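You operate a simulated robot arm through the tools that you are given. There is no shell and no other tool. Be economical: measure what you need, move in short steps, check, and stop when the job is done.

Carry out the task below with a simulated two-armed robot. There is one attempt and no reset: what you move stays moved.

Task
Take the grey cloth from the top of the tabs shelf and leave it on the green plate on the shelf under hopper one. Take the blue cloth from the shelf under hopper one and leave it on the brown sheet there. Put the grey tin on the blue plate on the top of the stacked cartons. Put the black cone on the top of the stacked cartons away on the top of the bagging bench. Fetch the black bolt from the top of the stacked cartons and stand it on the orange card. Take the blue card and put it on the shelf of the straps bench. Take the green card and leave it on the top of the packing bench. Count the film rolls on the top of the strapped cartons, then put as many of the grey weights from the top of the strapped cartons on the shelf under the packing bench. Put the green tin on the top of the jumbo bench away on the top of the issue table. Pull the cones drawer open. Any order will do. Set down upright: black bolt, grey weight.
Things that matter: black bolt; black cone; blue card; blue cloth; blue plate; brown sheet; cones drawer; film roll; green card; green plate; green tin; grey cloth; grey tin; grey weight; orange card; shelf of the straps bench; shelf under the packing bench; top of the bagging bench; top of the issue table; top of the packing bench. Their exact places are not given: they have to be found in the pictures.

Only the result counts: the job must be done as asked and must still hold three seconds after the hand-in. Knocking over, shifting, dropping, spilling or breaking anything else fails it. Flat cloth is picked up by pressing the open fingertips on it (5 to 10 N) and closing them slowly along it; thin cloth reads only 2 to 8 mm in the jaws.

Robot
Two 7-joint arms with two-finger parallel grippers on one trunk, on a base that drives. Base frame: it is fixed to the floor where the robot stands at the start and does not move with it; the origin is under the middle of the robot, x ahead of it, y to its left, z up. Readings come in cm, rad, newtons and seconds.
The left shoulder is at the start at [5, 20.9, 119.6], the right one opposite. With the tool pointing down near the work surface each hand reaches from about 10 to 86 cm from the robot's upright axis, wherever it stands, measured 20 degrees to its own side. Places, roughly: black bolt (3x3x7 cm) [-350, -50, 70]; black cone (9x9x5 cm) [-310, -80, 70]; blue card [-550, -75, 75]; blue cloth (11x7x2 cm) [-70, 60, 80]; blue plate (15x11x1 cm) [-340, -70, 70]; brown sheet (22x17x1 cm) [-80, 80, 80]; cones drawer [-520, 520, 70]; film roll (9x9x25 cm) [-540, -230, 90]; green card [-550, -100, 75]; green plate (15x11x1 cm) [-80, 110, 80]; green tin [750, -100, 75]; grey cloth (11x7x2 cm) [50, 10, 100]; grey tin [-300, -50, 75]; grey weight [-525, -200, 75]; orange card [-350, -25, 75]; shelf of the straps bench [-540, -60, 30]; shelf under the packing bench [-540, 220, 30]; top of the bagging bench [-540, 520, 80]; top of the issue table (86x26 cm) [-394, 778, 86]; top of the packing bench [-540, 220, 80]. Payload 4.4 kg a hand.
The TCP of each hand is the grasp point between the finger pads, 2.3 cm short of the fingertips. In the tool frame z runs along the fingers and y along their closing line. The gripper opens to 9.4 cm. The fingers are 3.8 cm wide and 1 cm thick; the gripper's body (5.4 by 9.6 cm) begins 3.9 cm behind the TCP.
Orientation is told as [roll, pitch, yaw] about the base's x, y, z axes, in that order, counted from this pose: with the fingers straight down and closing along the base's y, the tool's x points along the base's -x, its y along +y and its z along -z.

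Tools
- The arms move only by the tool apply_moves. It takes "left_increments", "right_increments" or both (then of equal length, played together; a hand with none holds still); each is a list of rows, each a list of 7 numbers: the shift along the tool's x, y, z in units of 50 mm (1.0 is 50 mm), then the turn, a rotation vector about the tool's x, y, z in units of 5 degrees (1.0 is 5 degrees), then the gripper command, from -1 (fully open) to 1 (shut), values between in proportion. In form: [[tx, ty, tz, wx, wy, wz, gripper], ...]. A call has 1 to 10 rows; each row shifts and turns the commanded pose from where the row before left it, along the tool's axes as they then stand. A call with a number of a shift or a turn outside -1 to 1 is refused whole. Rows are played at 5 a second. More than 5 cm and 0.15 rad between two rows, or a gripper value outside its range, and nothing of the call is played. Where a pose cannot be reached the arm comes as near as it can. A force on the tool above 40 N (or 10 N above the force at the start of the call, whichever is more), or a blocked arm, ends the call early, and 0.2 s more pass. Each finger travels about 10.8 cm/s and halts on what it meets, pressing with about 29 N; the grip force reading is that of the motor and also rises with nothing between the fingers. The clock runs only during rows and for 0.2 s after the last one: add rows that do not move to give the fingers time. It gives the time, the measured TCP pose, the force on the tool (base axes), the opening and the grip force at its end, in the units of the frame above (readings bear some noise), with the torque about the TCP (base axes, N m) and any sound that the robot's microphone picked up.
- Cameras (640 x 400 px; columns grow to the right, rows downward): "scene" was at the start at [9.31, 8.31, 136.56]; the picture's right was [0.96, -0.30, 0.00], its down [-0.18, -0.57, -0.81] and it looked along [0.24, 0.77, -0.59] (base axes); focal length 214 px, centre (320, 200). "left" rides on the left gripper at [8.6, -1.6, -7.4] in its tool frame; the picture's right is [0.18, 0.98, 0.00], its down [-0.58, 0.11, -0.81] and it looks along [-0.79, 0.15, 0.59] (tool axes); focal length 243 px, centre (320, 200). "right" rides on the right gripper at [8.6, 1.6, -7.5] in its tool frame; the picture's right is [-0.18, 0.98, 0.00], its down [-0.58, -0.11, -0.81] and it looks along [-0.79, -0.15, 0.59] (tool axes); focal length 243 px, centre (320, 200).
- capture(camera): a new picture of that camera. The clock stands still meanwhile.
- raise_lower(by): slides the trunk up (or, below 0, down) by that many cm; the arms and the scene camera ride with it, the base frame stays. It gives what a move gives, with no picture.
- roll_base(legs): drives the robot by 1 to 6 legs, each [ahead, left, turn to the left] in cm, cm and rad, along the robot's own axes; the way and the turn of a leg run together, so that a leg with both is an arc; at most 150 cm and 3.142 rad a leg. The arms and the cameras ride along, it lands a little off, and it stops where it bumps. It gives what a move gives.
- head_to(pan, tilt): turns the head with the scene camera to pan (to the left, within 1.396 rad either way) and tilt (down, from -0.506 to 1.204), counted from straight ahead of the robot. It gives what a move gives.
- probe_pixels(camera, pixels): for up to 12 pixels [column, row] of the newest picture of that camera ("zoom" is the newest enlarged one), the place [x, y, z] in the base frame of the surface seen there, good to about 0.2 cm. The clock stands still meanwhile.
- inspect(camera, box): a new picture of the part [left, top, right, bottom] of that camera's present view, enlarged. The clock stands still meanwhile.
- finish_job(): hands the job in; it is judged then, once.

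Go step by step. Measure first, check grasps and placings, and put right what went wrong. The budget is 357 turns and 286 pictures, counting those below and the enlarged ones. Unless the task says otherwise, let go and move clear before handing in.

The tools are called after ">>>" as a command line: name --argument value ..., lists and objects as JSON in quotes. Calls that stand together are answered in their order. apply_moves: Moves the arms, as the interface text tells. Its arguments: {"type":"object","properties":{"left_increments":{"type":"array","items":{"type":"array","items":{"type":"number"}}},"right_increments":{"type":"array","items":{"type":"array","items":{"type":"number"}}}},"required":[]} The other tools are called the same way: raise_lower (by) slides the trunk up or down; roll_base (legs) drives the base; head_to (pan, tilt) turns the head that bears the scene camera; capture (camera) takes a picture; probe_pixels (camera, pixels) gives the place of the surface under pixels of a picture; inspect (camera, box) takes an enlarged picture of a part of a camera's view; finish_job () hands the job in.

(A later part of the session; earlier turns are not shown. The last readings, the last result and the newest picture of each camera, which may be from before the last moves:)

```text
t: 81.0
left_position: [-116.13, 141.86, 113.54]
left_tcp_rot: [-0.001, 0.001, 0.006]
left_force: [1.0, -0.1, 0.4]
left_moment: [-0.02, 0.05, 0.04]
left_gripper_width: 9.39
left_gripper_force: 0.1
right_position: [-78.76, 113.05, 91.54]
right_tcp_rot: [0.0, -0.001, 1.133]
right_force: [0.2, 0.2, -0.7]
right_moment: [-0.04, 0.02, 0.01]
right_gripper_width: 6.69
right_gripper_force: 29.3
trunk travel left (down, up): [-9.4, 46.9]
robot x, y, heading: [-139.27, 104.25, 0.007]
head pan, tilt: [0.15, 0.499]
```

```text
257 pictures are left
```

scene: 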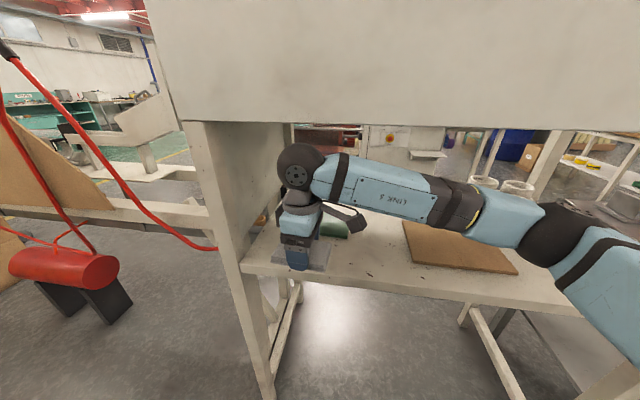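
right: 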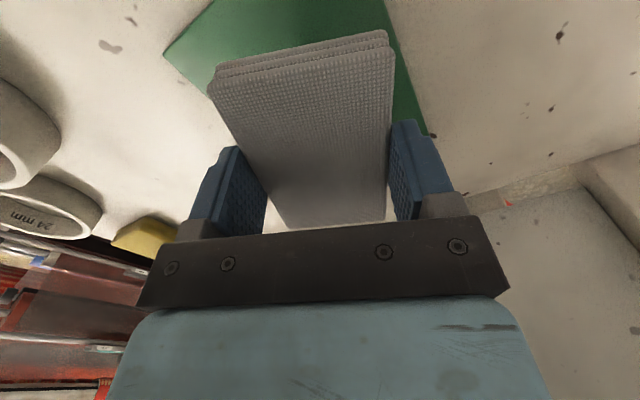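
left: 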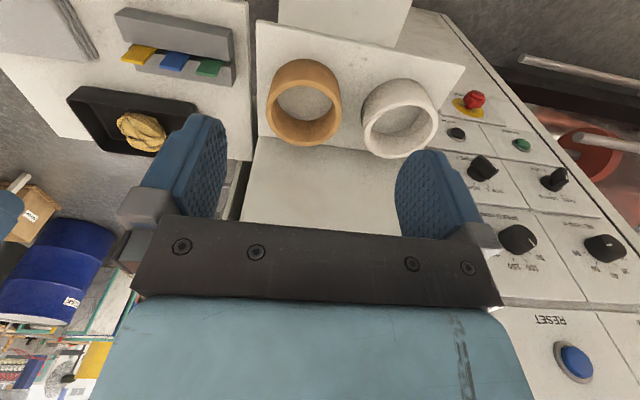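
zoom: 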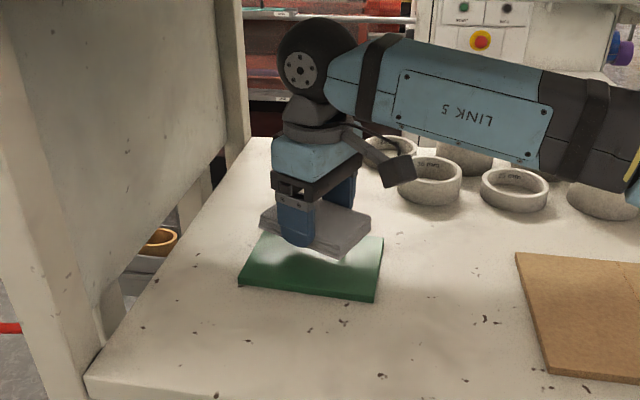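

The plate is now visible whole; I'll probe its corners and the cloth.

>>> probe_pixels --camera "zoom" --pixels '[[241, 278], [264, 234], [381, 240], [373, 297], [320, 275], [300, 225], [345, 235], [365, 225], [265, 220], [338, 256]]'

```text
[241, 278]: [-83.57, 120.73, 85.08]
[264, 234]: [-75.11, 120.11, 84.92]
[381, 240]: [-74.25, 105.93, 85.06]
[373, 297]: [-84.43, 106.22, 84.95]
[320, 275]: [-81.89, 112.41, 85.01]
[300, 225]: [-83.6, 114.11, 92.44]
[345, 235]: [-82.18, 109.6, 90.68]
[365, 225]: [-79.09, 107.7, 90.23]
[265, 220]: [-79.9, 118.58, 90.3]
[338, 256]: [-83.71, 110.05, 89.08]
```

Plate centre (-79.3,113.2) matches the TCP. I'll lower 3.4 cm and open.

>>> raise_lower --by -3.3

>>> apply_moves --right_increments '[[0, 0, 0, 0, 0, 0, 0.0], [0, 0, 0, 0, 0, 0, -0.4], [0, 0, 0, 0, 0, 0, -0.7], [0, 0, 0, 0, 0, 0, -1], [0, 0, 0, 0, 0, 0, -1]]'

>>> inspect --camera "scene" --box '[180, 120, 460, 295]'

```text
t: 81.8
left_position: [-116.19, 141.78, 110.23]
left_tcp_rot: [-0.001, 0.002, 0.007]
left_force: [-0.7, -1.6, -0.3]
left_moment: [-0.01, -0.01, -0.02]
left_gripper_width: 9.4
left_gripper_force: 0.0
right_position: [-78.84, 112.99, 88.2]
right_tcp_rot: [-0.001, -0.002, 1.134]
right_force: [0.5, -0.3, -0.6]
right_moment: [0.01, -0.01, 0.01]
right_gripper_width: 6.67
right_gripper_force: 29.1
trunk travel left (down, up): [-6.1, 50.2]
robot x, y, heading: [-139.35, 104.27, 0.006]
head pan, tilt: [0.15, 0.499]
```

```text
t: 83.0
left_position: [-116.26, 141.77, 110.13]
left_tcp_rot: [-0.002, 0.001, 0.007]
left_force: [-1.0, 0.8, -0.1]
left_moment: [-0.01, -0.03, 0.02]
left_gripper_width: 9.4
left_gripper_force: 0.1
right_position: [-78.76, 112.98, 88.34]
right_tcp_rot: [-0.001, -0.002, 1.132]
right_force: [-0.4, -0.6, -0.6]
right_moment: [-0.01, -0.03, 0.05]
right_gripper_width: 9.39
right_gripper_force: 0.0
trunk travel left (down, up): [-6.1, 50.2]
robot x, y, heading: [-140.01, 103.86, 0.004]
head pan, tilt: [0.15, 0.499]
```

```text
2.29 times, centred on (320, 208) of scene
```

zoom: 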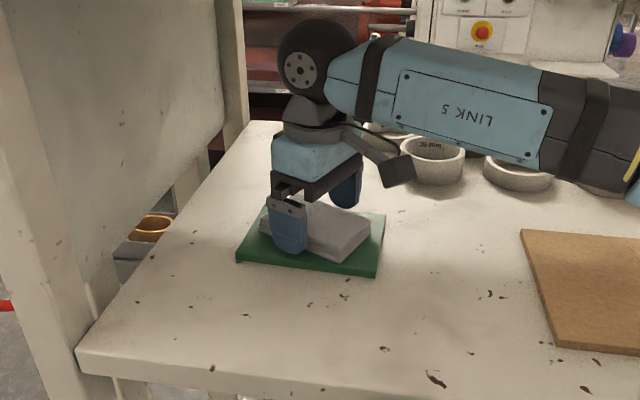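

Cloth lies on the plate. I'll raise 4 cm, back off 22 cm and step right ~55 cm toward the blue cloth.

>>> raise_lower --by 4

>>> roll_base --legs '[[-25, 0, 0], [0, -45, 0]]'

>>> head_to --pan 0.0 --tilt 0.45

>>> capture --camera "scene"

```text
t: 83.8
left_position: [-116.21, 141.78, 114.09]
left_tcp_rot: [-0.001, 0.0, 0.006]
left_force: [0.4, -0.6, 0.4]
left_moment: [-0.01, 0.03, 0.0]
left_gripper_width: 9.4
left_gripper_force: 0.2
right_position: [-78.72, 113.06, 92.25]
right_tcp_rot: [0.0, -0.003, 1.133]
right_force: [-0.2, -0.1, -0.2]
right_moment: [0.01, -0.02, 0.01]
right_gripper_width: 9.4
right_gripper_force: 0.1
trunk travel left (down, up): [-10.1, 46.2]
robot x, y, heading: [-139.24, 104.19, 0.004]
head pan, tilt: [0.15, 0.499]
```

```text
t: 89.7
left_position: [-141.15, 96.68, 114.13]
left_tcp_rot: [0.0, -0.001, 0.004]
left_force: [-0.9, -0.5, 1.4]
left_moment: [0.02, -0.01, -0.01]
left_gripper_width: 9.4
left_gripper_force: 0.0
right_position: [-103.94, 67.73, 92.36]
right_tcp_rot: [0.0, 0.0, 1.131]
right_force: [-0.2, 0.2, -0.1]
right_moment: [0.01, 0.02, -0.01]
right_gripper_width: 9.38
right_gripper_force: 0.0
trunk travel left (down, up): [-10.1, 46.2]
robot x, y, heading: [-164.62, 59.22, 0.009]
head pan, tilt: [0.15, 0.499]
```

```text
t: 90.4
left_position: [-141.13, 96.75, 114.18]
left_tcp_rot: [0.0, 0.0, 0.004]
left_force: [-0.5, -0.2, 0.0]
left_moment: [-0.02, 0.0, 0.02]
left_gripper_width: 9.38
left_gripper_force: 0.0
right_position: [-103.94, 67.75, 92.4]
right_tcp_rot: [0.0, -0.002, 1.129]
right_force: [-0.5, -0.5, 0.1]
right_moment: [0.01, -0.05, -0.02]
right_gripper_width: 9.41
right_gripper_force: 0.1
trunk travel left (down, up): [-10.1, 46.2]
robot x, y, heading: [-164.47, 59.4, 0.001]
head pan, tilt: [0.0, 0.45]
```

```text
255 pictures are left
```

scene: 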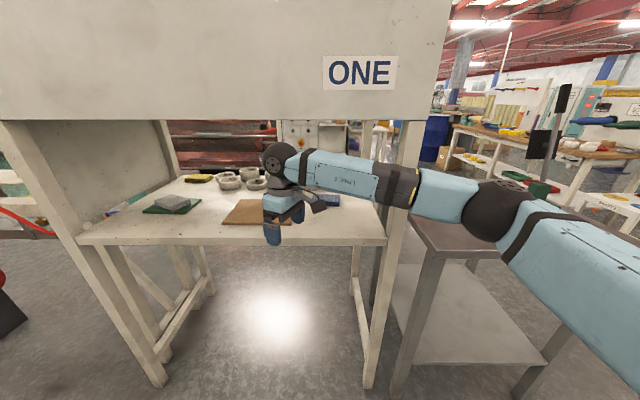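

Grey cloth sits well on the plate (170,205). For the blue cloth near the right leg the left arm fits better, so I'll retract the right hand and back off to look.

>>> apply_moves --right_increments '[[0.34, 0.72, 0, 0, 0, 0, -1], [0.34, 0.72, 0, 0, 0, 0, -1], [0.34, 0.72, 0, 0, 0, 0, -1], [0.34, 0.72, 0, 0, 0, 0, -1], [0.9, -0.42, 0, 0, 0, 0.5, -1], [0.9, -0.42, 0, 0, 0, 1, -1], [0.9, -0.42, 0, 0, 0, 1, -1], [0.9, -0.42, 0, 0, 0, 1, -1]]'

>>> capture --camera "scene"

```text
t: 92.2
left_position: [-141.28, 96.62, 114.15]
left_tcp_rot: [0.002, 0.0, 0.003]
left_force: [0.1, 0.2, 0.1]
left_moment: [0.02, 0.0, 0.0]
left_gripper_width: 9.4
left_gripper_force: 0.1
right_position: [-122.14, 47.93, 92.3]
right_tcp_rot: [-0.001, -0.003, 0.824]
right_force: [0.5, -1.1, 0.5]
right_moment: [0.04, 0.04, -0.01]
right_gripper_width: 9.39
right_gripper_force: 0.1
trunk travel left (down, up): [-10.1, 46.2]
robot x, y, heading: [-164.67, 59.48, 0.005]
head pan, tilt: [0.0, 0.45]
```

```text
254 pictures are left
```

scene: 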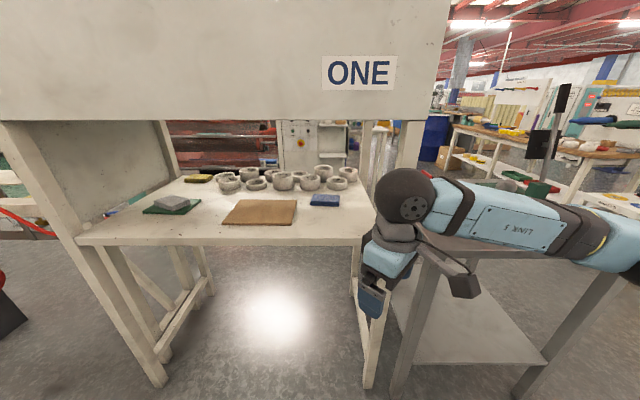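

Now the brown sheet (260,212) and blue cloth (325,200) are clear. I'll zoom and probe them.

>>> inspect --camera "scene" --box '[200, 150, 380, 262]'

>>> probe_pixels --camera "scene" --pixels '[[224, 222], [238, 201], [296, 201], [292, 223], [260, 212], [311, 203], [338, 205], [313, 195], [337, 196], [325, 198], [330, 235]]'

```text
3.56 times, centred on (290, 206) of scene
```

zoom: 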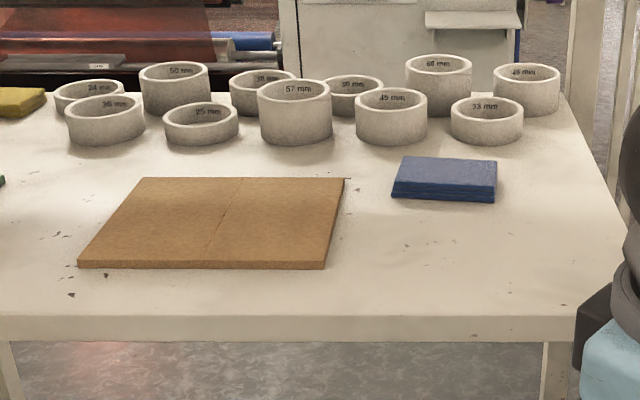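

```text
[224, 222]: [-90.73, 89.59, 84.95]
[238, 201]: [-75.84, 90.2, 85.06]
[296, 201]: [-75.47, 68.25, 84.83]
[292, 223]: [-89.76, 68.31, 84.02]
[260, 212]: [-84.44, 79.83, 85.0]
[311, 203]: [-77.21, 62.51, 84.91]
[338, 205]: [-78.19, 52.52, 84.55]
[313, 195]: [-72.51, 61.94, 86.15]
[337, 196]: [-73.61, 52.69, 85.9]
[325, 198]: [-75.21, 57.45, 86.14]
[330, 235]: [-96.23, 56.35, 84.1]
```

Brown sheet centre is (-82.5,79.3) and the blue cloth centre (-74.5,57.4), 7 cm along x. I'll test whether the left hand can turn +90°, as extension should ease that direction.

>>> apply_moves --left_increments '[[0, 0, 0, 0, 0, -1, -1], [0, 0, 0, 0, 0, -1, -1], [0, 0, 0, 0, 0, -1, -1], [0, 0, 0, 0, 0, -1, -1], [0, 0, 0, 0, 0, -1, -1], [0, 0, 0, 0, 0, -1, -1], [0, 0, 0, 0, 0, -1, -1], [0, 0, 0, 0, 0, -1, -1], [0, 0, 0, 0, 0, -1, -1], [0, 0, 0, 0, 0, -1, -1]]'

>>> apply_moves --left_increments '[[0, 0, 0, 0, 0, -1, -1], [0, 0, 0, 0, 0, -1, -1], [0, 0, 0, 0, 0, -1, -1], [0, 0, 0, 0, 0, -1, -1], [0, 0, 0, 0, 0, -1, -1], [0, 0, 0, 0, 0, -1, -1], [0, 0, 0, 0, 0, -1, -1], [0, 0, 0, 0, 0, -1, -1], [0, 0, 0, 0, 0, 0, -1]]'

```text
t: 94.4
left_position: [-141.2, 96.81, 114.13]
left_tcp_rot: [0.001, 0.0, 0.879]
left_force: [-0.1, 0.2, 0.1]
left_moment: [0.01, 0.0, 0.01]
left_gripper_width: 9.42
left_gripper_force: 0.0
right_position: [-122.02, 48.19, 92.42]
right_tcp_rot: [0.0, -0.003, 0.825]
right_force: [0.0, -0.1, -0.6]
right_moment: [-0.01, -0.01, -0.01]
right_gripper_width: 9.4
right_gripper_force: 0.0
trunk travel left (down, up): [-10.1, 46.2]
robot x, y, heading: [-164.73, 59.16, 0.002]
head pan, tilt: [0.0, 0.45]
```

```text
t: 96.4
left_position: [-141.12, 96.7, 114.11]
left_tcp_rot: [0.0, -0.001, 1.575]
left_force: [0.2, 0.4, 0.6]
left_moment: [0.03, -0.01, -0.02]
left_gripper_width: 9.41
left_gripper_force: 0.1
right_position: [-121.98, 48.09, 92.35]
right_tcp_rot: [-0.002, -0.003, 0.823]
right_force: [-0.6, 0.2, 0.3]
right_moment: [0.01, -0.01, -0.04]
right_gripper_width: 9.41
right_gripper_force: 0.1
trunk travel left (down, up): [-10.1, 46.2]
robot x, y, heading: [-164.22, 59.15, 0.003]
head pan, tilt: [0.0, 0.45]
```

Left yaw +90° works. I'll lower the left hand to z≈92 and shift the robot right 12 cm and ahead 20 cm.

>>> apply_moves --left_increments '[[0, 0, 0.9, 0, 0, 0, -1], [0, 0, 0.9, 0, 0, 0, -1], [0, 0, 0.9, 0, 0, 0, -1], [0, 0, 0.9, 0, 0, 0, -1], [0, 0, 0.8, 0, 0, 0, -1], [0.9, 0, 0, 0, 0, 0, -1], [0.9, 0, 0, 0, 0, 0, -1], [0.9, 0, 0, 0, 0, 0, -1], [0.9, 0, 0, 0, 0, 0, -1], [0.9, 0, 0, 0, 0, 0, -1]]'

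>>> capture --camera "scene"

```text
t: 98.6
left_position: [-132.72, 77.57, 97.48]
left_tcp_rot: [-0.004, -0.002, 1.576]
left_force: [0.1, -0.2, 0.6]
left_moment: [0.03, -0.07, -0.01]
left_gripper_width: 9.41
left_gripper_force: 0.1
left hand out of reach, approached as far as the arm can: row 2, 3, 4, 5, 6, 7
right_position: [-122.15, 47.88, 92.37]
right_tcp_rot: [0.001, -0.006, 0.823]
right_force: [-0.6, -0.4, 0.1]
right_moment: [0.03, -0.05, -0.01]
right_gripper_width: 9.39
right_gripper_force: 0.1
trunk travel left (down, up): [-10.1, 46.2]
robot x, y, heading: [-164.34, 59.24, 0.004]
head pan, tilt: [0.0, 0.45]
```

```text
252 pictures are left
```

scene: 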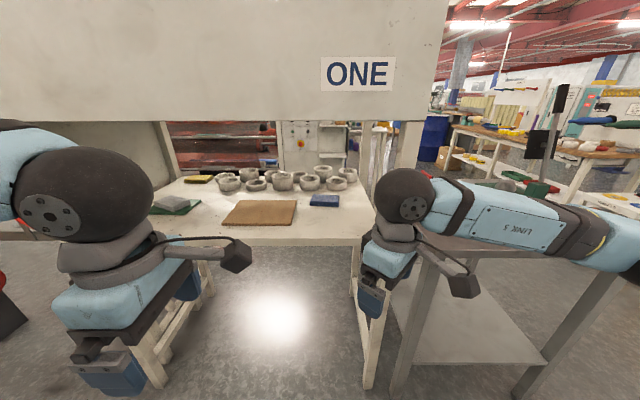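

Left hand works at reach; I'll extend it forward 18 cm and lower to z≈92.

>>> apply_moves --left_increments '[[0, -0.9, 0, 0, 0, 0, -1], [0, -0.9, 0, 0, 0, 0, -1], [0, -0.9, 0, 0, 0, 0, -1], [0, -0.9, 0, 0, 0, 0, -1], [0, 0, 0.55, 0, 0, 0, -1], [0, 0, 0.55, 0, 0, 0, -1], [0, 0, 0, 0, 0, 0, -1]]'

>>> roll_base --legs '[[0, -20, 0], [20, 0, 0]]'

>>> capture --camera "scene"

```text
t: 100.2
left_position: [-114.52, 77.95, 91.93]
left_tcp_rot: [-0.001, 0.0, 1.575]
left_force: [0.2, -0.2, 0.7]
left_moment: [0.02, 0.02, 0.03]
left_gripper_width: 9.41
left_gripper_force: 0.1
right_position: [-122.04, 48.06, 92.32]
right_tcp_rot: [0.0, -0.002, 0.823]
right_force: [0.4, -0.8, -0.6]
right_moment: [-0.01, -0.01, 0.02]
right_gripper_width: 9.42
right_gripper_force: 0.1
trunk travel left (down, up): [-10.1, 46.2]
robot x, y, heading: [-164.41, 59.49, 0.003]
head pan, tilt: [0.0, 0.45]
```

```text
t: 103.8
left_position: [-94.6, 58.06, 92.01]
left_tcp_rot: [0.001, 0.002, 1.577]
left_force: [1.1, -0.1, -0.6]
left_moment: [0.0, 0.04, -0.05]
left_gripper_width: 9.4
left_gripper_force: 0.1
right_position: [-102.02, 28.33, 92.42]
right_tcp_rot: [-0.001, -0.003, 0.829]
right_force: [0.7, -0.3, -0.2]
right_moment: [-0.02, 0.0, 0.01]
right_gripper_width: 9.37
right_gripper_force: 0.0
trunk travel left (down, up): [-10.1, 46.2]
robot x, y, heading: [-144.79, 39.62, 0.014]
head pan, tilt: [0.0, 0.45]
```

```text
251 pictures are left
```

scene: 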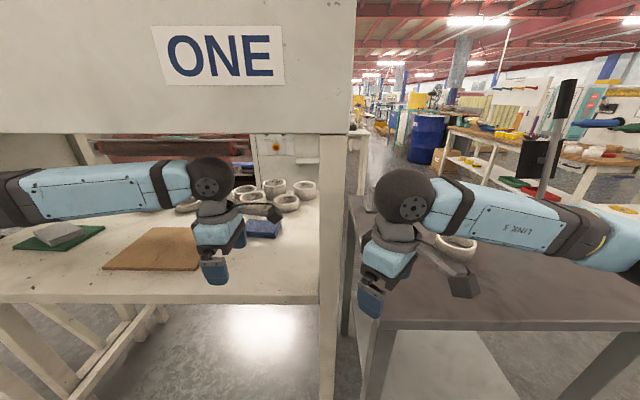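

Left hand is at (-94.6,58,92). I'll extend 20 cm to hover over the blue cloth.

>>> apply_moves --left_increments '[[0.12, -0.8, 0, 0, 0, 0, -1], [0, -0.8, 0, 0, 0, 0, -1], [0, -0.8, 0, 0, 0, 0, -1], [0, -0.8, 0, 0, 0, 0, -1], [0, -0.8, 0, 0, 0, 0, -1], [0, 0, 0, 0, 0, 0, -1]]'

>>> capture --camera "left"

>>> inspect --camera "scene" --box '[140, 130, 340, 255]'

```text
t: 105.2
left_position: [-74.77, 57.85, 91.65]
left_tcp_rot: [0.0, 0.001, 1.578]
left_force: [-0.3, 0.2, 0.1]
left_moment: [0.0, 0.02, 0.02]
left_gripper_width: 9.4
left_gripper_force: 0.0
right_position: [-102.26, 28.34, 92.43]
right_tcp_rot: [0.001, -0.001, 0.824]
right_force: [-0.2, -0.1, -0.2]
right_moment: [0.0, -0.02, 0.0]
right_gripper_width: 9.38
right_gripper_force: 0.1
trunk travel left (down, up): [-10.1, 46.2]
robot x, y, heading: [-144.59, 39.26, 0.011]
head pan, tilt: [0.0, 0.45]
```

```text
250 pictures are left
```

left: 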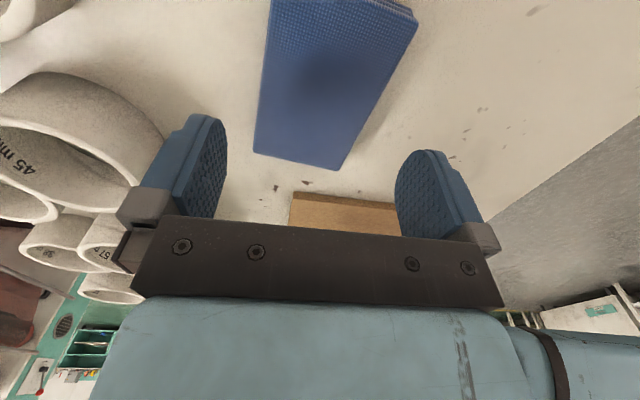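

```text
3.20 times, centred on (240, 192) of scene
```

zoom: 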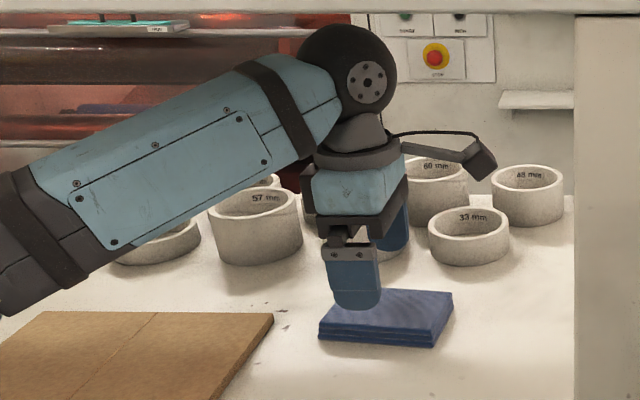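

I'll probe the cloth corners and the ring nearest the far finger in the left picture.

>>> probe_pixels --camera "left" --pixels '[[254, 150], [338, 168], [416, 22], [272, 5], [330, 90], [70, 78], [160, 150], [100, 92]]'

>>> probe_pixels --camera "zoom" --pixels '[[322, 330], [434, 335], [452, 295], [340, 300], [470, 255], [430, 240], [260, 260]]'

```text
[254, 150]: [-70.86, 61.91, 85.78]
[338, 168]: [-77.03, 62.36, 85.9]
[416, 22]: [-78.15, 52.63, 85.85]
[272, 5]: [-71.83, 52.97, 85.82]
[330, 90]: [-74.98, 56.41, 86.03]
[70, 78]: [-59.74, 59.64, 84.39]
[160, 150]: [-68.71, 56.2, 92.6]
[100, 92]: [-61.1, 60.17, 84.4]
```

```text
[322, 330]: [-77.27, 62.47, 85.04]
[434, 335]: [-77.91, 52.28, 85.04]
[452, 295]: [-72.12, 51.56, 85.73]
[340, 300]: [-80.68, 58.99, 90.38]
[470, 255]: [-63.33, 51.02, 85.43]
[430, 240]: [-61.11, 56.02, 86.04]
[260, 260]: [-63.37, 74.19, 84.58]
```

Cloth is turned ~5°, rings are >5 cm clear. I'll align, lower 4.7 cm, and close.

>>> apply_moves --left_increments '[[0.08, -0.04, 0, 0, 0, 1, -1], [0, 0, 0.4, 0, 0, 0, -1], [0, 0, 0.54, 0, 0, 0, -1], [0, 0, 0, 0, 0, 0, -0.6], [0, 0, 0, 0, 0, 0, -0.2], [0, 0, 0, 0, 0, 0, 0.2], [0, 0, 0, 0, 0, 0, 1], [0, 0, 0, 0, 0, 0, 1], [0, 0, 0, 0, 0, 0, 1]]'

>>> capture --camera "left"

```text
t: 107.2
left_position: [-74.8, 57.27, 87.12]
left_tcp_rot: [0.001, -0.001, 1.491]
left_force: [-0.8, 0.9, 1.6]
left_moment: [-0.05, 0.06, -0.08]
left_gripper_width: 6.73
left_gripper_force: 29.0
right_position: [-102.18, 28.21, 92.28]
right_tcp_rot: [0.001, -0.001, 0.827]
right_force: [-0.6, -0.3, -0.2]
right_moment: [0.0, 0.03, 0.02]
right_gripper_width: 9.38
right_gripper_force: 0.0
trunk travel left (down, up): [-10.1, 46.2]
robot x, y, heading: [-144.34, 39.28, 0.007]
head pan, tilt: [0.0, 0.45]
```

```text
248 pictures are left
```

left: 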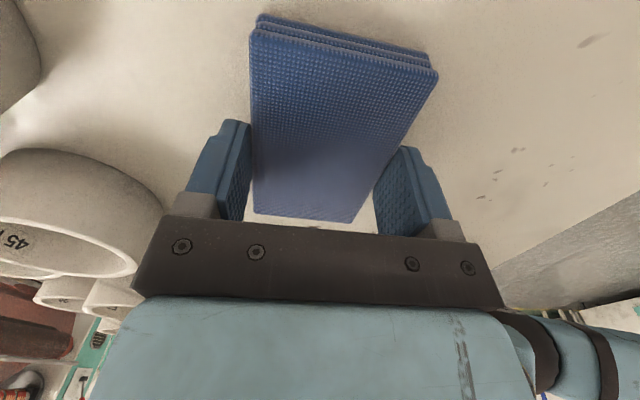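

Blue cloth is gripped at 6.7 cm. I'll lift 4 cm and carry it to the brown sheet centre.

>>> apply_moves --left_increments '[[0, 0, -0.4, 0, 0, 0, 1], [0, 0, -0.4, 0, 0, 0, 1], [-0.85, 0.376, 0, 0, 0, 0, 1], [-0.85, 0.376, 0, 0, 0, 0, 1], [-0.85, 0.376, 0, 0, 0, 0, 1], [-0.85, 0.376, 0, 0, 0, 0, 1], [-0.85, 0.376, 0, 0, 0, 0, 1], [0, 0, 0, 0, 0, 0, 1]]'

>>> capture --camera "scene"

```text
t: 109.0
left_position: [-82.44, 79.05, 91.26]
left_tcp_rot: [0.0, 0.0, 1.49]
left_force: [-0.3, -0.3, -0.6]
left_moment: [-0.03, 0.0, 0.0]
left_gripper_width: 6.68
left_gripper_force: 29.2
right_position: [-102.08, 28.27, 92.4]
right_tcp_rot: [0.0, -0.002, 0.828]
right_force: [-0.3, -0.4, 0.8]
right_moment: [0.0, -0.01, 0.02]
right_gripper_width: 9.39
right_gripper_force: 0.1
trunk travel left (down, up): [-10.1, 46.2]
robot x, y, heading: [-144.53, 39.24, 0.005]
head pan, tilt: [0.0, 0.45]
```

```text
247 pictures are left
```

scene: 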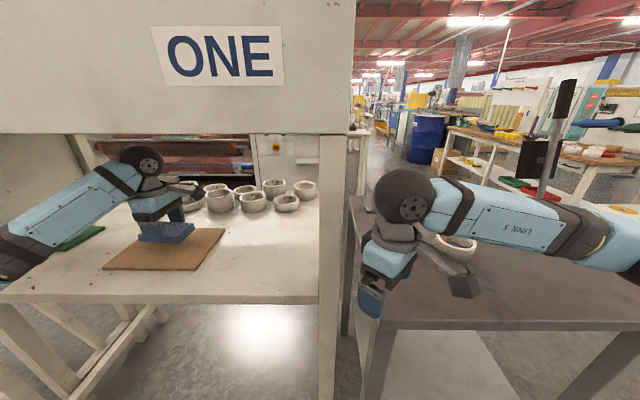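

Cloth is over the brown sheet. I'll check the forearm height over the shelf and the grey cloth before lowering.

>>> probe_pixels --camera "scene" --pixels '[[20, 270], [60, 250], [60, 220], [30, 235], [100, 200], [75, 238], [12, 290]]'

```text
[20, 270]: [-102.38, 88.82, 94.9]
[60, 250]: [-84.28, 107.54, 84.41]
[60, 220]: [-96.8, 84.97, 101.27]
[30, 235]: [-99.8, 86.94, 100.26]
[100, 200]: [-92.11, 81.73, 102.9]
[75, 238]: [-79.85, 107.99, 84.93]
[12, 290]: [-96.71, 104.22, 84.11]
```

Forearm is 10 cm above the shelf; fine. I'll lower 3.1 cm, release, and lift away.

>>> apply_moves --left_increments '[[0, 0, 0.3, 0, 0, 0, 1], [0, 0, 0.3, 0, 0, 0, 1], [0, 0, 0, 0, 0, 0, 0.2], [0, 0, 0, 0, 0, 0, -0.4], [0, 0, 0, 0, 0, 0, -0.7], [0, 0, 0, 0, 0, 0, -1], [0, 0, 0, 0, 0, 0, -1], [0, 0, -0.4, 0, 0, 0, -1], [0, 0, -0.4, 0, 0, 0, -1]]'

>>> capture --camera "left"

```text
t: 111.0
left_position: [-82.17, 79.04, 92.31]
left_tcp_rot: [0.001, -0.001, 1.491]
left_force: [-0.2, -0.9, -0.5]
left_moment: [0.0, 0.02, -0.02]
left_gripper_width: 9.4
left_gripper_force: 0.0
right_position: [-102.26, 28.27, 92.41]
right_tcp_rot: [-0.002, -0.001, 0.828]
right_force: [-0.1, -0.2, 0.2]
right_moment: [-0.03, 0.02, -0.03]
right_gripper_width: 9.41
right_gripper_force: 0.0
trunk travel left (down, up): [-10.1, 46.2]
robot x, y, heading: [-144.59, 38.81, 0.007]
head pan, tilt: [0.0, 0.45]
```

```text
246 pictures are left
```

left: 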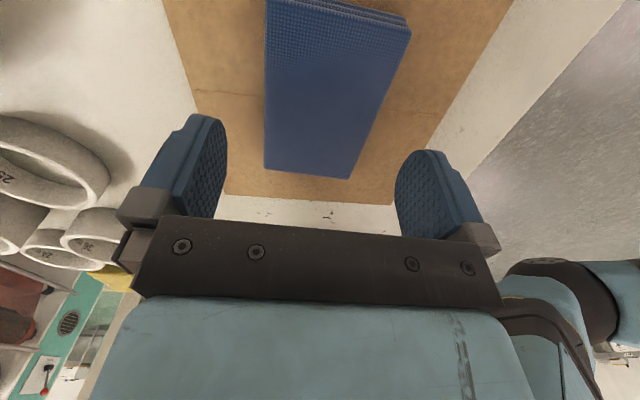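

Blue cloth is centred on the brown sheet. I'll back away 60 cm, raise the trunk and turn toward the stacked cartons.

>>> roll_base --legs '[[-50, 0, 0]]'

>>> raise_lower --by 15

>>> apply_moves --left_increments '[[0, 0, -0.9, 0, 0, 1, -1], [0, 0, -0.9, 0, 0, 1, -1], [-0.3, 0.6, -0.6, 0, 0, 1, -1], [-0.3, 0.6, 0, 0, 0, 1, -1], [-0.3, 0.6, 0, 0, 0, 1, -1], [0, 0, 0, 0, 0, 1, -1], [0, 0, 0, 0, 0, 1, -1], [0, 0, 0, 0, 0, 1, -1], [0, 0, 0, 0, 0, 1, -1]]' --right_increments '[[0, 0, -0.9, 0, 0, 1, -1], [0, 0, -0.9, 0, 0, 1, -1], [0, 0, -0.6, 0, 0, 1, -1], [0, 0, 0, 0, 0, 1, -1], [0, 0, 0, 0, 0, 1, -1], [0, 0, 0, 0, 0, 1, -1], [0, 0, 0, 0, 0, 1, -1], [0, 0, 0, 0, 0, 1, -1], [0, 0, 0, 0, 0, 1, -1]]'

>>> roll_base --legs '[[0, 0, 1.57], [0, 0, 1.57]]'

>>> head_to --pan 0.3 --tilt 0.45

>>> capture --camera "scene"

```text
t: 114.0
left_position: [-131.98, 78.72, 92.25]
left_tcp_rot: [-0.002, 0.001, 1.489]
left_force: [0.1, -0.1, 0.5]
left_moment: [0.02, 0.01, 0.01]
left_gripper_width: 9.38
left_gripper_force: 0.0
right_position: [-152.01, 27.87, 92.36]
right_tcp_rot: [-0.002, -0.003, 0.826]
right_force: [0.0, 0.7, -0.6]
right_moment: [-0.03, 0.0, -0.03]
right_gripper_width: 9.42
right_gripper_force: 0.1
trunk travel left (down, up): [-10.1, 46.2]
robot x, y, heading: [-194.47, 38.67, 0.003]
head pan, tilt: [0.0, 0.45]
```

```text
t: 115.7
left_position: [-132.0, 78.81, 107.28]
left_tcp_rot: [0.0, 0.0, 1.49]
left_force: [0.6, -0.4, 0.4]
left_moment: [-0.01, -0.01, 0.01]
left_gripper_width: 9.41
left_gripper_force: 0.1
right_position: [-151.98, 28.03, 107.24]
right_tcp_rot: [-0.001, -0.002, 0.825]
right_force: [-0.1, -0.6, 0.2]
right_moment: [0.04, -0.02, -0.04]
right_gripper_width: 9.39
right_gripper_force: 0.1
trunk travel left (down, up): [-25.1, 31.2]
robot x, y, heading: [-194.3, 39.2, 0.001]
head pan, tilt: [0.0, 0.45]
```

```text
t: 117.7
left_position: [-139.03, 85.88, 119.2]
left_tcp_rot: [-0.002, 0.001, 0.704]
left_force: [0.3, -0.8, 0.3]
left_moment: [-0.01, 0.02, -0.02]
left_gripper_width: 9.41
left_gripper_force: 0.1
right_position: [-152.09, 27.98, 119.36]
right_tcp_rot: [0.001, 0.0, 0.039]
right_force: [0.2, 0.2, 0.6]
right_moment: [-0.03, 0.05, 0.01]
right_gripper_width: 9.41
right_gripper_force: 0.1
trunk travel left (down, up): [-25.1, 31.2]
robot x, y, heading: [-194.75, 38.9, 0.005]
head pan, tilt: [0.0, 0.45]
```

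```text
t: 125.8
left_position: [-248.27, -10.15, 119.11]
left_tcp_rot: [-0.002, 0.0, -2.403]
left_force: [0.3, 0.2, -0.1]
left_moment: [0.02, 0.01, 0.01]
left_gripper_width: 9.42
left_gripper_force: 0.2
right_position: [-237.56, 48.44, 119.36]
right_tcp_rot: [0.0, -0.002, -3.065]
right_force: [-0.4, -0.1, -0.3]
right_moment: [-0.03, -0.01, 0.02]
right_gripper_width: 9.4
right_gripper_force: 0.1
trunk travel left (down, up): [-25.1, 31.2]
robot x, y, heading: [-194.95, 38.98, -3.098]
head pan, tilt: [0.0, 0.45]
```

```text
t: 126.6
left_position: [-248.35, -10.18, 119.13]
left_tcp_rot: [-0.001, 0.0, -2.402]
left_force: [1.1, 0.9, -0.9]
left_moment: [0.03, -0.01, 0.01]
left_gripper_width: 9.4
left_gripper_force: 0.2
right_position: [-237.38, 48.46, 119.33]
right_tcp_rot: [0.001, -0.002, -3.065]
right_force: [0.3, 0.0, 0.0]
right_moment: [0.01, 0.02, -0.02]
right_gripper_width: 9.43
right_gripper_force: 0.1
trunk travel left (down, up): [-25.1, 31.2]
robot x, y, heading: [-194.3, 38.88, -3.099]
head pan, tilt: [0.3, 0.45]
```

```text
245 pictures are left
```

scene: 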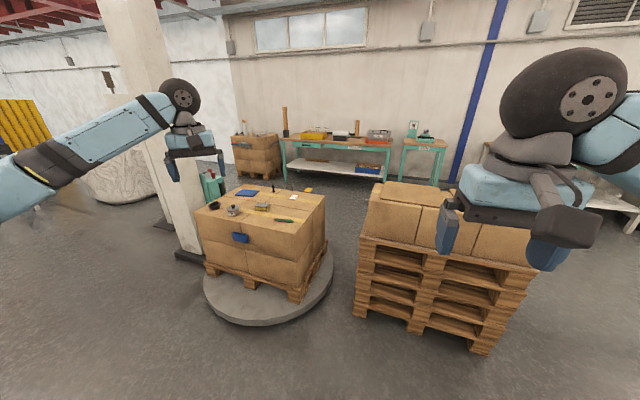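

The stacked cartons are at (262,215) on a turntable next to a mast. I'll zoom.

>>> inspect --camera "scene" --box '[190, 165, 334, 255]'

>>> inspect --camera "scene" --box '[220, 90, 460, 240]'

```text
4.44 times, centred on (262, 210) of scene
```

zoom: 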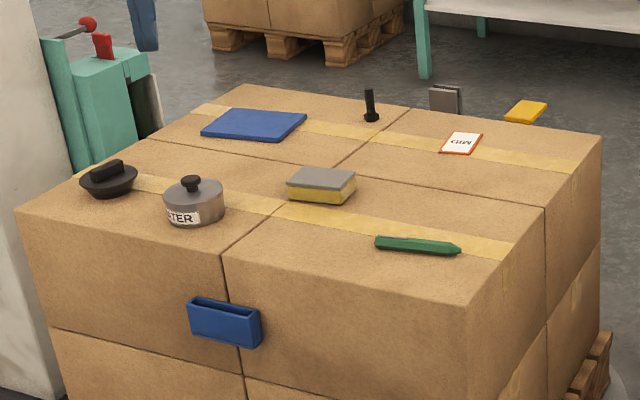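

```text
2.67 times, centred on (340, 165) of scene
```

zoom: 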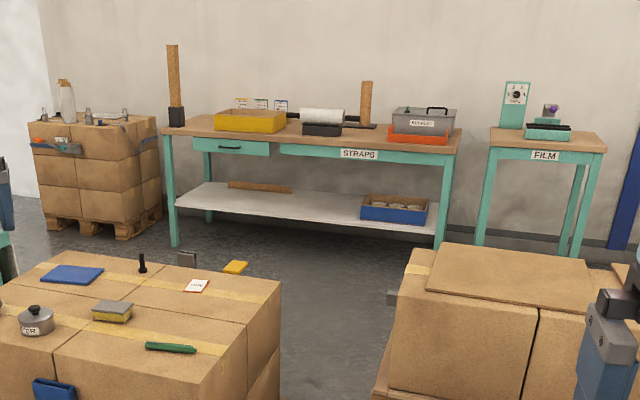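

I'll probe these things' places in the scene picture.

>>> probe_pixels --camera "scene" --pixels '[[214.3, 204], [233.2, 206], [234, 212], [247, 193], [273.5, 187], [294, 197], [262, 207], [284, 220], [305, 240], [238, 187], [297, 218], [194, 212]]'

```text
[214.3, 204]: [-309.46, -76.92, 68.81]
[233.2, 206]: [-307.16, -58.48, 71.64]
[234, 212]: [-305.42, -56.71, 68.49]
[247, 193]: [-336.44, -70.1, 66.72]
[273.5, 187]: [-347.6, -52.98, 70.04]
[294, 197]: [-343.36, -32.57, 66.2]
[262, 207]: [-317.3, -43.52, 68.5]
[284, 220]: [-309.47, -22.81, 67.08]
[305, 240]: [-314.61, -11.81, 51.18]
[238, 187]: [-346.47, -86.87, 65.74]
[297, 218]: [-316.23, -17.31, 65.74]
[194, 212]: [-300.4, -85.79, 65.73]
```

Carton top is z 65.7. I'll probe the turntable disc and mast to see how near the base can get.

>>> probe_pixels --camera "scene" --pixels '[[206, 290], [230, 316], [267, 324], [300, 312], [328, 285], [332, 262], [310, 290], [185, 252], [205, 230], [300, 330], [212, 175], [180, 150]]'

```text
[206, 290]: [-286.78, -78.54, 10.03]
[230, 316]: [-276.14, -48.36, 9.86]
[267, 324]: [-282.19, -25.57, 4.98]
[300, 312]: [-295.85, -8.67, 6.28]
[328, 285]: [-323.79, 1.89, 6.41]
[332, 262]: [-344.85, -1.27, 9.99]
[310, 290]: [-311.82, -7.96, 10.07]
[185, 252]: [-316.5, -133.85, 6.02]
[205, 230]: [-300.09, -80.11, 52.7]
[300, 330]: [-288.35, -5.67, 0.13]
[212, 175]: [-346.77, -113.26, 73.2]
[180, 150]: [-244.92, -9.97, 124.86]
```

The turntable disc has centre ≈(-327,-52), radius ≈54. I'll come from the east side: step left 100 cm first, then look down.

>>> roll_base --legs '[[0, 105, -0.043], [25, 0, 0]]'

>>> head_to --pan 0.0 --tilt 0.6

>>> capture --camera "scene"

>>> inspect --camera "scene" --box '[200, 120, 440, 270]'

```text
t: 137.6
left_position: [-270.59, -114.45, 119.34]
left_tcp_rot: [-0.001, 0.0, -2.426]
left_force: [-0.1, -0.4, -1.0]
left_moment: [0.02, -0.04, 0.0]
left_gripper_width: 9.41
left_gripper_force: 0.0
right_position: [-258.22, -56.11, 119.46]
right_tcp_rot: [0.002, -0.002, -3.089]
right_force: [0.1, -0.6, 0.3]
right_moment: [-0.01, 0.04, -0.02]
right_gripper_width: 9.38
right_gripper_force: 0.1
trunk travel left (down, up): [-25.1, 31.2]
robot x, y, heading: [-215.54, -66.62, -3.128]
head pan, tilt: [0.3, 0.45]
```

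```text
t: 138.4
left_position: [-270.48, -114.43, 119.22]
left_tcp_rot: [-0.002, 0.0, -2.427]
left_force: [-0.2, -0.3, -0.9]
left_moment: [-0.02, -0.03, -0.01]
left_gripper_width: 9.38
left_gripper_force: 0.1
right_position: [-258.13, -56.16, 119.42]
right_tcp_rot: [0.0, -0.001, -3.089]
right_force: [0.7, -0.1, 0.2]
right_moment: [0.03, 0.04, 0.0]
right_gripper_width: 9.41
right_gripper_force: 0.1
trunk travel left (down, up): [-25.1, 31.2]
robot x, y, heading: [-215.81, -66.89, -3.121]
head pan, tilt: [0.0, 0.6]
```

```text
242 pictures are left
```

scene: 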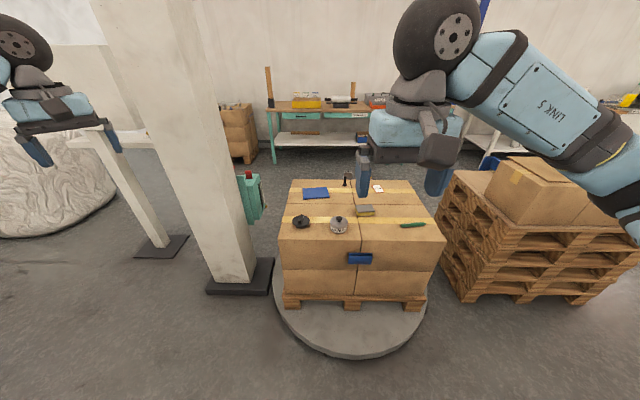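

```text
2.67 times, centred on (320, 195) of scene
```

zoom: 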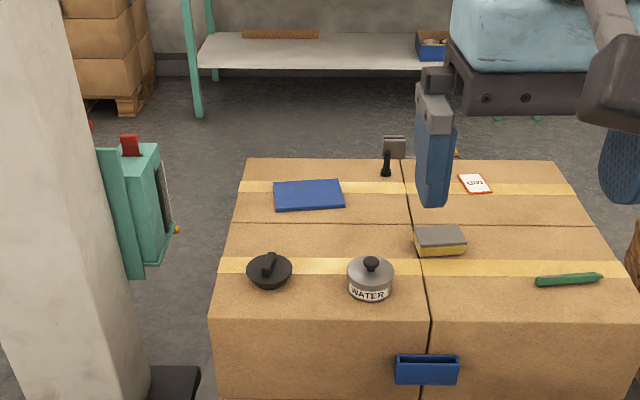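

Tin reads WATER with a lid knob; the cone has a ridge handle along x. I'll probe mast, tin, and cone precisely.

>>> probe_pixels --camera "zoom" --pixels '[[120, 330], [150, 270], [155, 160], [60, 200], [270, 262], [268, 285], [250, 272], [291, 272], [370, 262], [370, 283], [349, 275], [393, 275]]'

>>> inspect --camera "scene" --box '[284, 200, 364, 250]'

>>> probe_pixels --camera "zoom" --pixels '[[130, 140], [60, 165], [200, 165], [130, 190], [130, 165], [130, 120], [430, 140], [430, 170], [362, 190], [500, 190], [430, 220], [435, 240]]'

```text
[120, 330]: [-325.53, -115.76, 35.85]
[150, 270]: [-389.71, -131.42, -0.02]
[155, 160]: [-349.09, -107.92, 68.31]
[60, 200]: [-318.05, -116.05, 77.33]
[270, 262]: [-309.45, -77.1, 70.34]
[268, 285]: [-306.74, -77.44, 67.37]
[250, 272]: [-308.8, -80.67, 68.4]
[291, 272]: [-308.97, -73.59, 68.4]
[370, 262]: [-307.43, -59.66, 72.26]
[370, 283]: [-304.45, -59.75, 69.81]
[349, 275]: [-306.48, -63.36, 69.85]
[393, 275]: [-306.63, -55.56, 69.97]
```

```text
8.00 times, centred on (324, 225) of scene
```

zoom: 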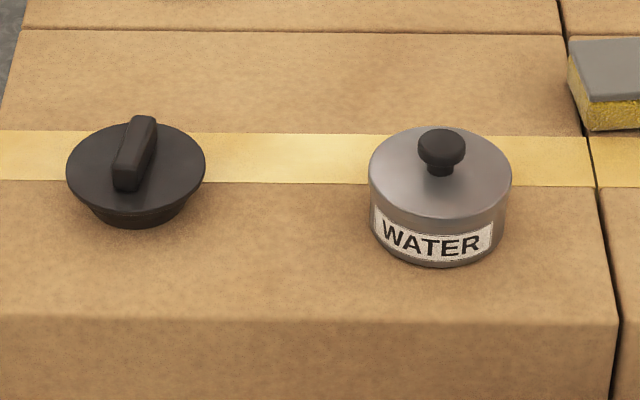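

```text
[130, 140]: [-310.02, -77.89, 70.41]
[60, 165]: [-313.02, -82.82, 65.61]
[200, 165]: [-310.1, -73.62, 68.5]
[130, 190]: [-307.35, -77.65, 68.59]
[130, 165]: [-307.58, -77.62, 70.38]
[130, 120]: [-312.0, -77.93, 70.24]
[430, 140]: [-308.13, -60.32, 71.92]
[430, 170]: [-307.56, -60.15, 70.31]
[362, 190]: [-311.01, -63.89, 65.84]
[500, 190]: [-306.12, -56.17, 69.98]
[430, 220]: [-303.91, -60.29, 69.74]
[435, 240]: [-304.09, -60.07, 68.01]
```

Tin centre ≈(-308,-59.8), Ø8.4, top 70; cone handle centre ≈(-309.5,-77.6), top 70.4. I'll lower the trunk, square the left hand, and drive 18 cm ahead.

>>> apply_moves --left_increments '[[0, 0, 0, 0, 0, 1, -1], [0, 0, 0, 0, 0, 1, -1], [0, 0, 0, 0, 0, 1, -1], [0, 0, 0, 0, 0, 1, -1], [0, 0, 0, 0, 0, 1, -1], [0, 0, 0, 0, 0, 1, -1], [0, 0, 0, 0, 0, 1, -1], [0, 0, 0, 0, 0, 1, -1]]'

>>> raise_lower --by -24

>>> roll_base --legs '[[18, 0, -0.02]]'

>>> capture --camera "scene"

```text
t: 140.2
left_position: [-270.47, -114.49, 119.22]
left_tcp_rot: [-0.001, 0.0, -3.125]
left_force: [0.3, 0.6, -0.7]
left_moment: [0.01, 0.02, 0.01]
left_gripper_width: 9.41
left_gripper_force: 0.1
right_position: [-258.24, -56.04, 119.43]
right_tcp_rot: [0.001, -0.002, -3.09]
right_force: [-0.2, 0.0, -0.9]
right_moment: [-0.02, -0.03, 0.02]
right_gripper_width: 9.4
right_gripper_force: 0.0
trunk travel left (down, up): [-25.1, 31.2]
robot x, y, heading: [-215.32, -66.91, -3.123]
head pan, tilt: [0.0, 0.6]
```

```text
t: 142.7
left_position: [-270.41, -114.52, 95.33]
left_tcp_rot: [0.001, -0.001, -3.123]
left_force: [-0.1, -0.6, 0.8]
left_moment: [0.01, 0.0, -0.01]
left_gripper_width: 9.38
left_gripper_force: 0.1
right_position: [-258.2, -56.08, 95.37]
right_tcp_rot: [0.002, -0.003, -3.09]
right_force: [0.0, 0.2, 0.0]
right_moment: [0.03, -0.01, 0.03]
right_gripper_width: 9.43
right_gripper_force: 0.0
trunk travel left (down, up): [-1.1, 55.2]
robot x, y, heading: [-215.8, -66.74, -3.123]
head pan, tilt: [0.0, 0.6]
```

```text
t: 144.2
left_position: [-289.21, -113.63, 95.18]
left_tcp_rot: [0.001, 0.0, 3.137]
left_force: [-1.0, 0.3, 0.6]
left_moment: [-0.01, 0.01, -0.02]
left_gripper_width: 9.41
left_gripper_force: 0.0
right_position: [-275.75, -55.38, 95.37]
right_tcp_rot: [0.001, -0.001, -3.109]
right_force: [0.7, -0.9, 0.3]
right_moment: [-0.01, -0.04, -0.02]
right_gripper_width: 9.39
right_gripper_force: 0.0
trunk travel left (down, up): [-1.1, 55.2]
robot x, y, heading: [-233.27, -66.85, 3.139]
head pan, tilt: [0.0, 0.6]
```

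```text
239 pictures are left
```

scene: 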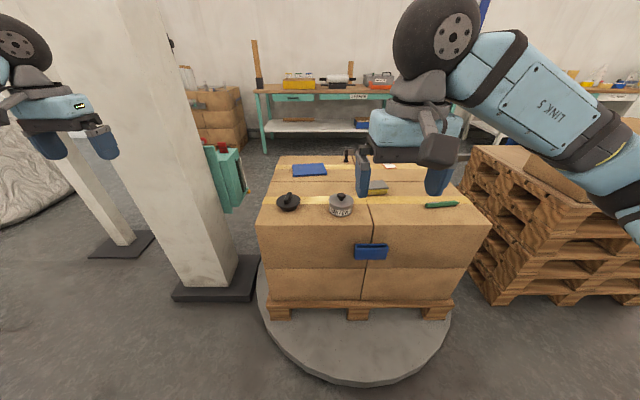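

Left hand is near the mast, so I'll bring it inward (+y 36 cm) first, then forward over the cone.

>>> apply_moves --left_increments '[[0, -0.9, 0, 0, 0, 0, -1], [0, -0.9, 0, 0, 0, 0, -1], [0, -0.9, 0, 0, 0, 0, -1], [0, -0.9, 0, 0, 0, 0, -1], [0, -0.9, 0, 0, 0, 0, -1], [0, -0.9, 0, 0, 0, 0, -1], [0, -0.9, 0, 0, 0, 0, -1], [0, -0.92, 0, 0, 0, 0, -1]]' --right_increments '[[0.5, 0.8, 0, 0, 0, 0, -1], [0.5, 0.8, 0, 0, 0, 0, -1], [0.5, 0.8, 0, 0, 0, 0, -1], [0, 0.8, 0, 0, 0, 0, -1], [0, 0, 0, 0, 0, 0, -1], [0, 0, 0, 0, 0, 0, -1], [0, 0, 0, 0, 0, 0, -1], [0, 0, 0, 0, 0, 0, -1]]'

>>> apply_moves --left_increments '[[-0.8, 0, 0, 0, 0, 0, -1], [-0.8, 0, 0.2, 0, 0, 0, -1], [-0.8, 0, 0.4, 0, 0, 0, -1], [-0.8, 0, 0.6, 0, 0, 0, -1], [-0.86, 0, 0.6, 0, 0, 0, -1], [0, 0, 0.6, 0, 0, 0, -1], [0, 0, 0.4, 0, 0, 0, -1], [0, 0, 0, 0, 0, 0, -1]]'

>>> capture --camera "scene"

>>> capture --camera "left"

```text
t: 146.0
left_position: [-288.84, -77.15, 95.01]
left_tcp_rot: [-0.001, -0.001, 3.141]
left_force: [-0.6, 0.7, 0.5]
left_moment: [-0.04, 0.01, -0.03]
left_gripper_width: 9.44
left_gripper_force: 0.1
right_position: [-267.72, -70.99, 95.58]
right_tcp_rot: [0.001, -0.001, -3.11]
right_force: [0.8, -0.2, 0.8]
right_moment: [-0.03, -0.01, 0.01]
right_gripper_width: 9.41
right_gripper_force: 0.1
trunk travel left (down, up): [-1.1, 55.2]
robot x, y, heading: [-233.41, -66.92, 3.137]
head pan, tilt: [0.0, 0.6]
```

```text
refused: row 5 steps farther than a row can; nothing moved
```

```text
238 pictures are left
```

scene: 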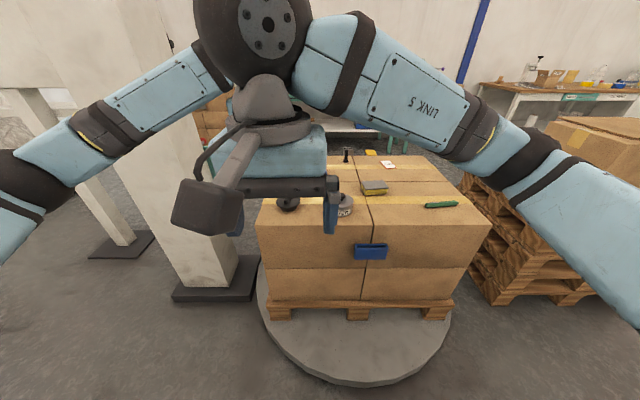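

```text
237 pictures are left
```

left: 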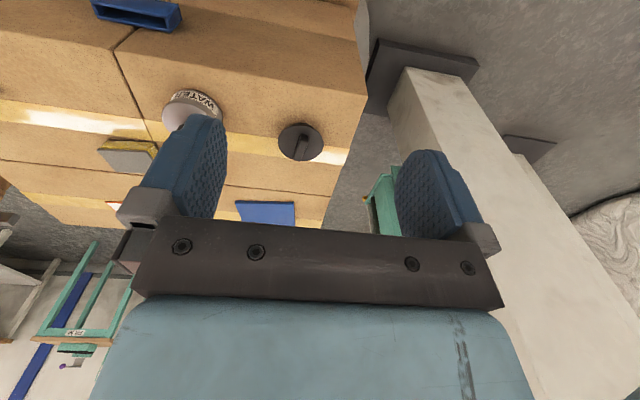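

Right hand went inward by mistake (to y -71), close to the left. I'll move it back out, then take the left forward and down over the cone.

>>> apply_moves --right_increments '[[0, -0.9, 0, 0, 0, 0, -1], [0, -0.9, 0, 0, 0, 0, -1], [0, -0.9, 0, 0, 0, 0, -1], [0, -0.9, 0, 0, 0, 0, -1], [0, -0.9, 0, 0, 0, 0, -1], [0, -0.9, 0, 0, 0, 0, -1], [0, -0.9, 0, 0, 0, 0, -1]]'

>>> apply_moves --left_increments '[[-0.8, 0, 0, 0, 0, 0, -1], [-0.8, 0, 0.2, 0, 0, 0, -1], [-0.8, 0, 0.4, 0, 0, 0, -1], [-0.8, 0, 0.5, 0, 0, 0, -1], [-0.8, 0, 0.5, 0, 0, 0, -1], [0, 0.06, 0.6, 0, 0, 0, -1], [0, 0, 0.5, 0, 0, 0, -1], [0, 0, 0, 0, 0, 0, -1]]'

>>> capture --camera "left"

>>> capture --camera "scene"

```text
t: 147.6
left_position: [-288.73, -77.15, 95.13]
left_tcp_rot: [0.0, -0.001, 3.139]
left_force: [-0.1, 1.0, -0.5]
left_moment: [-0.01, -0.01, 0.03]
left_gripper_width: 9.38
left_gripper_force: 0.0
right_position: [-268.63, -39.5, 95.19]
right_tcp_rot: [0.001, -0.003, -3.11]
right_force: [0.7, 0.1, -0.3]
right_moment: [-0.02, -0.01, 0.0]
right_gripper_width: 9.41
right_gripper_force: 0.0
trunk travel left (down, up): [-1.1, 55.2]
robot x, y, heading: [-233.52, -67.11, 3.138]
head pan, tilt: [0.0, 0.6]
```

```text
t: 149.4
left_position: [-308.92, -77.66, 81.53]
left_tcp_rot: [0.001, -0.002, 3.139]
left_force: [-0.4, -1.0, 0.4]
left_moment: [-0.03, 0.03, -0.03]
left_gripper_width: 9.39
left_gripper_force: 0.1
right_position: [-268.86, -39.57, 95.31]
right_tcp_rot: [0.0, -0.001, -3.11]
right_force: [0.3, 0.8, -0.3]
right_moment: [0.03, 0.03, -0.02]
right_gripper_width: 9.39
right_gripper_force: 0.2
trunk travel left (down, up): [-1.1, 55.2]
robot x, y, heading: [-233.28, -66.67, 3.142]
head pan, tilt: [0.0, 0.6]
```

```text
236 pictures are left
```

left: 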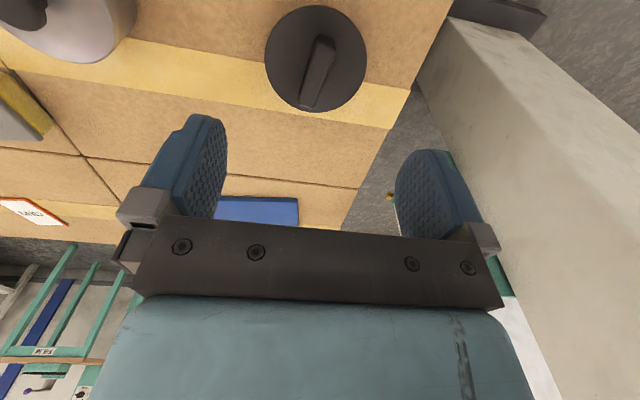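

```text
235 pictures are left
```

scene: 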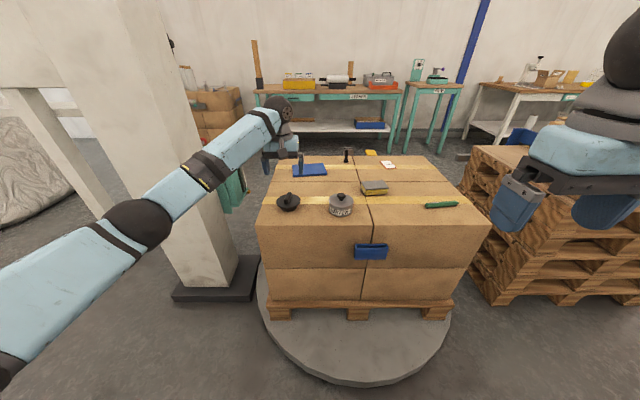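

Cone is right below the TCP. I'll probe the handle ends in the left picture.

>>> probe_pixels --camera "left" --pixels '[[322, 45], [306, 97], [316, 70], [325, 62], [306, 70], [290, 60], [345, 60], [220, 209], [297, 203]]'

```text
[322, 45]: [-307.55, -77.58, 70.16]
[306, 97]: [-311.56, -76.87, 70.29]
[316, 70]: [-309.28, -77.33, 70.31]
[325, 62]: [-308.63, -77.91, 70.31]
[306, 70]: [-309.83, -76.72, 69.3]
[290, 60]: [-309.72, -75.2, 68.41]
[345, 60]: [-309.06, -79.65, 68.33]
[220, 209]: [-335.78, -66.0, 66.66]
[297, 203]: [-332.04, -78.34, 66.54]
```

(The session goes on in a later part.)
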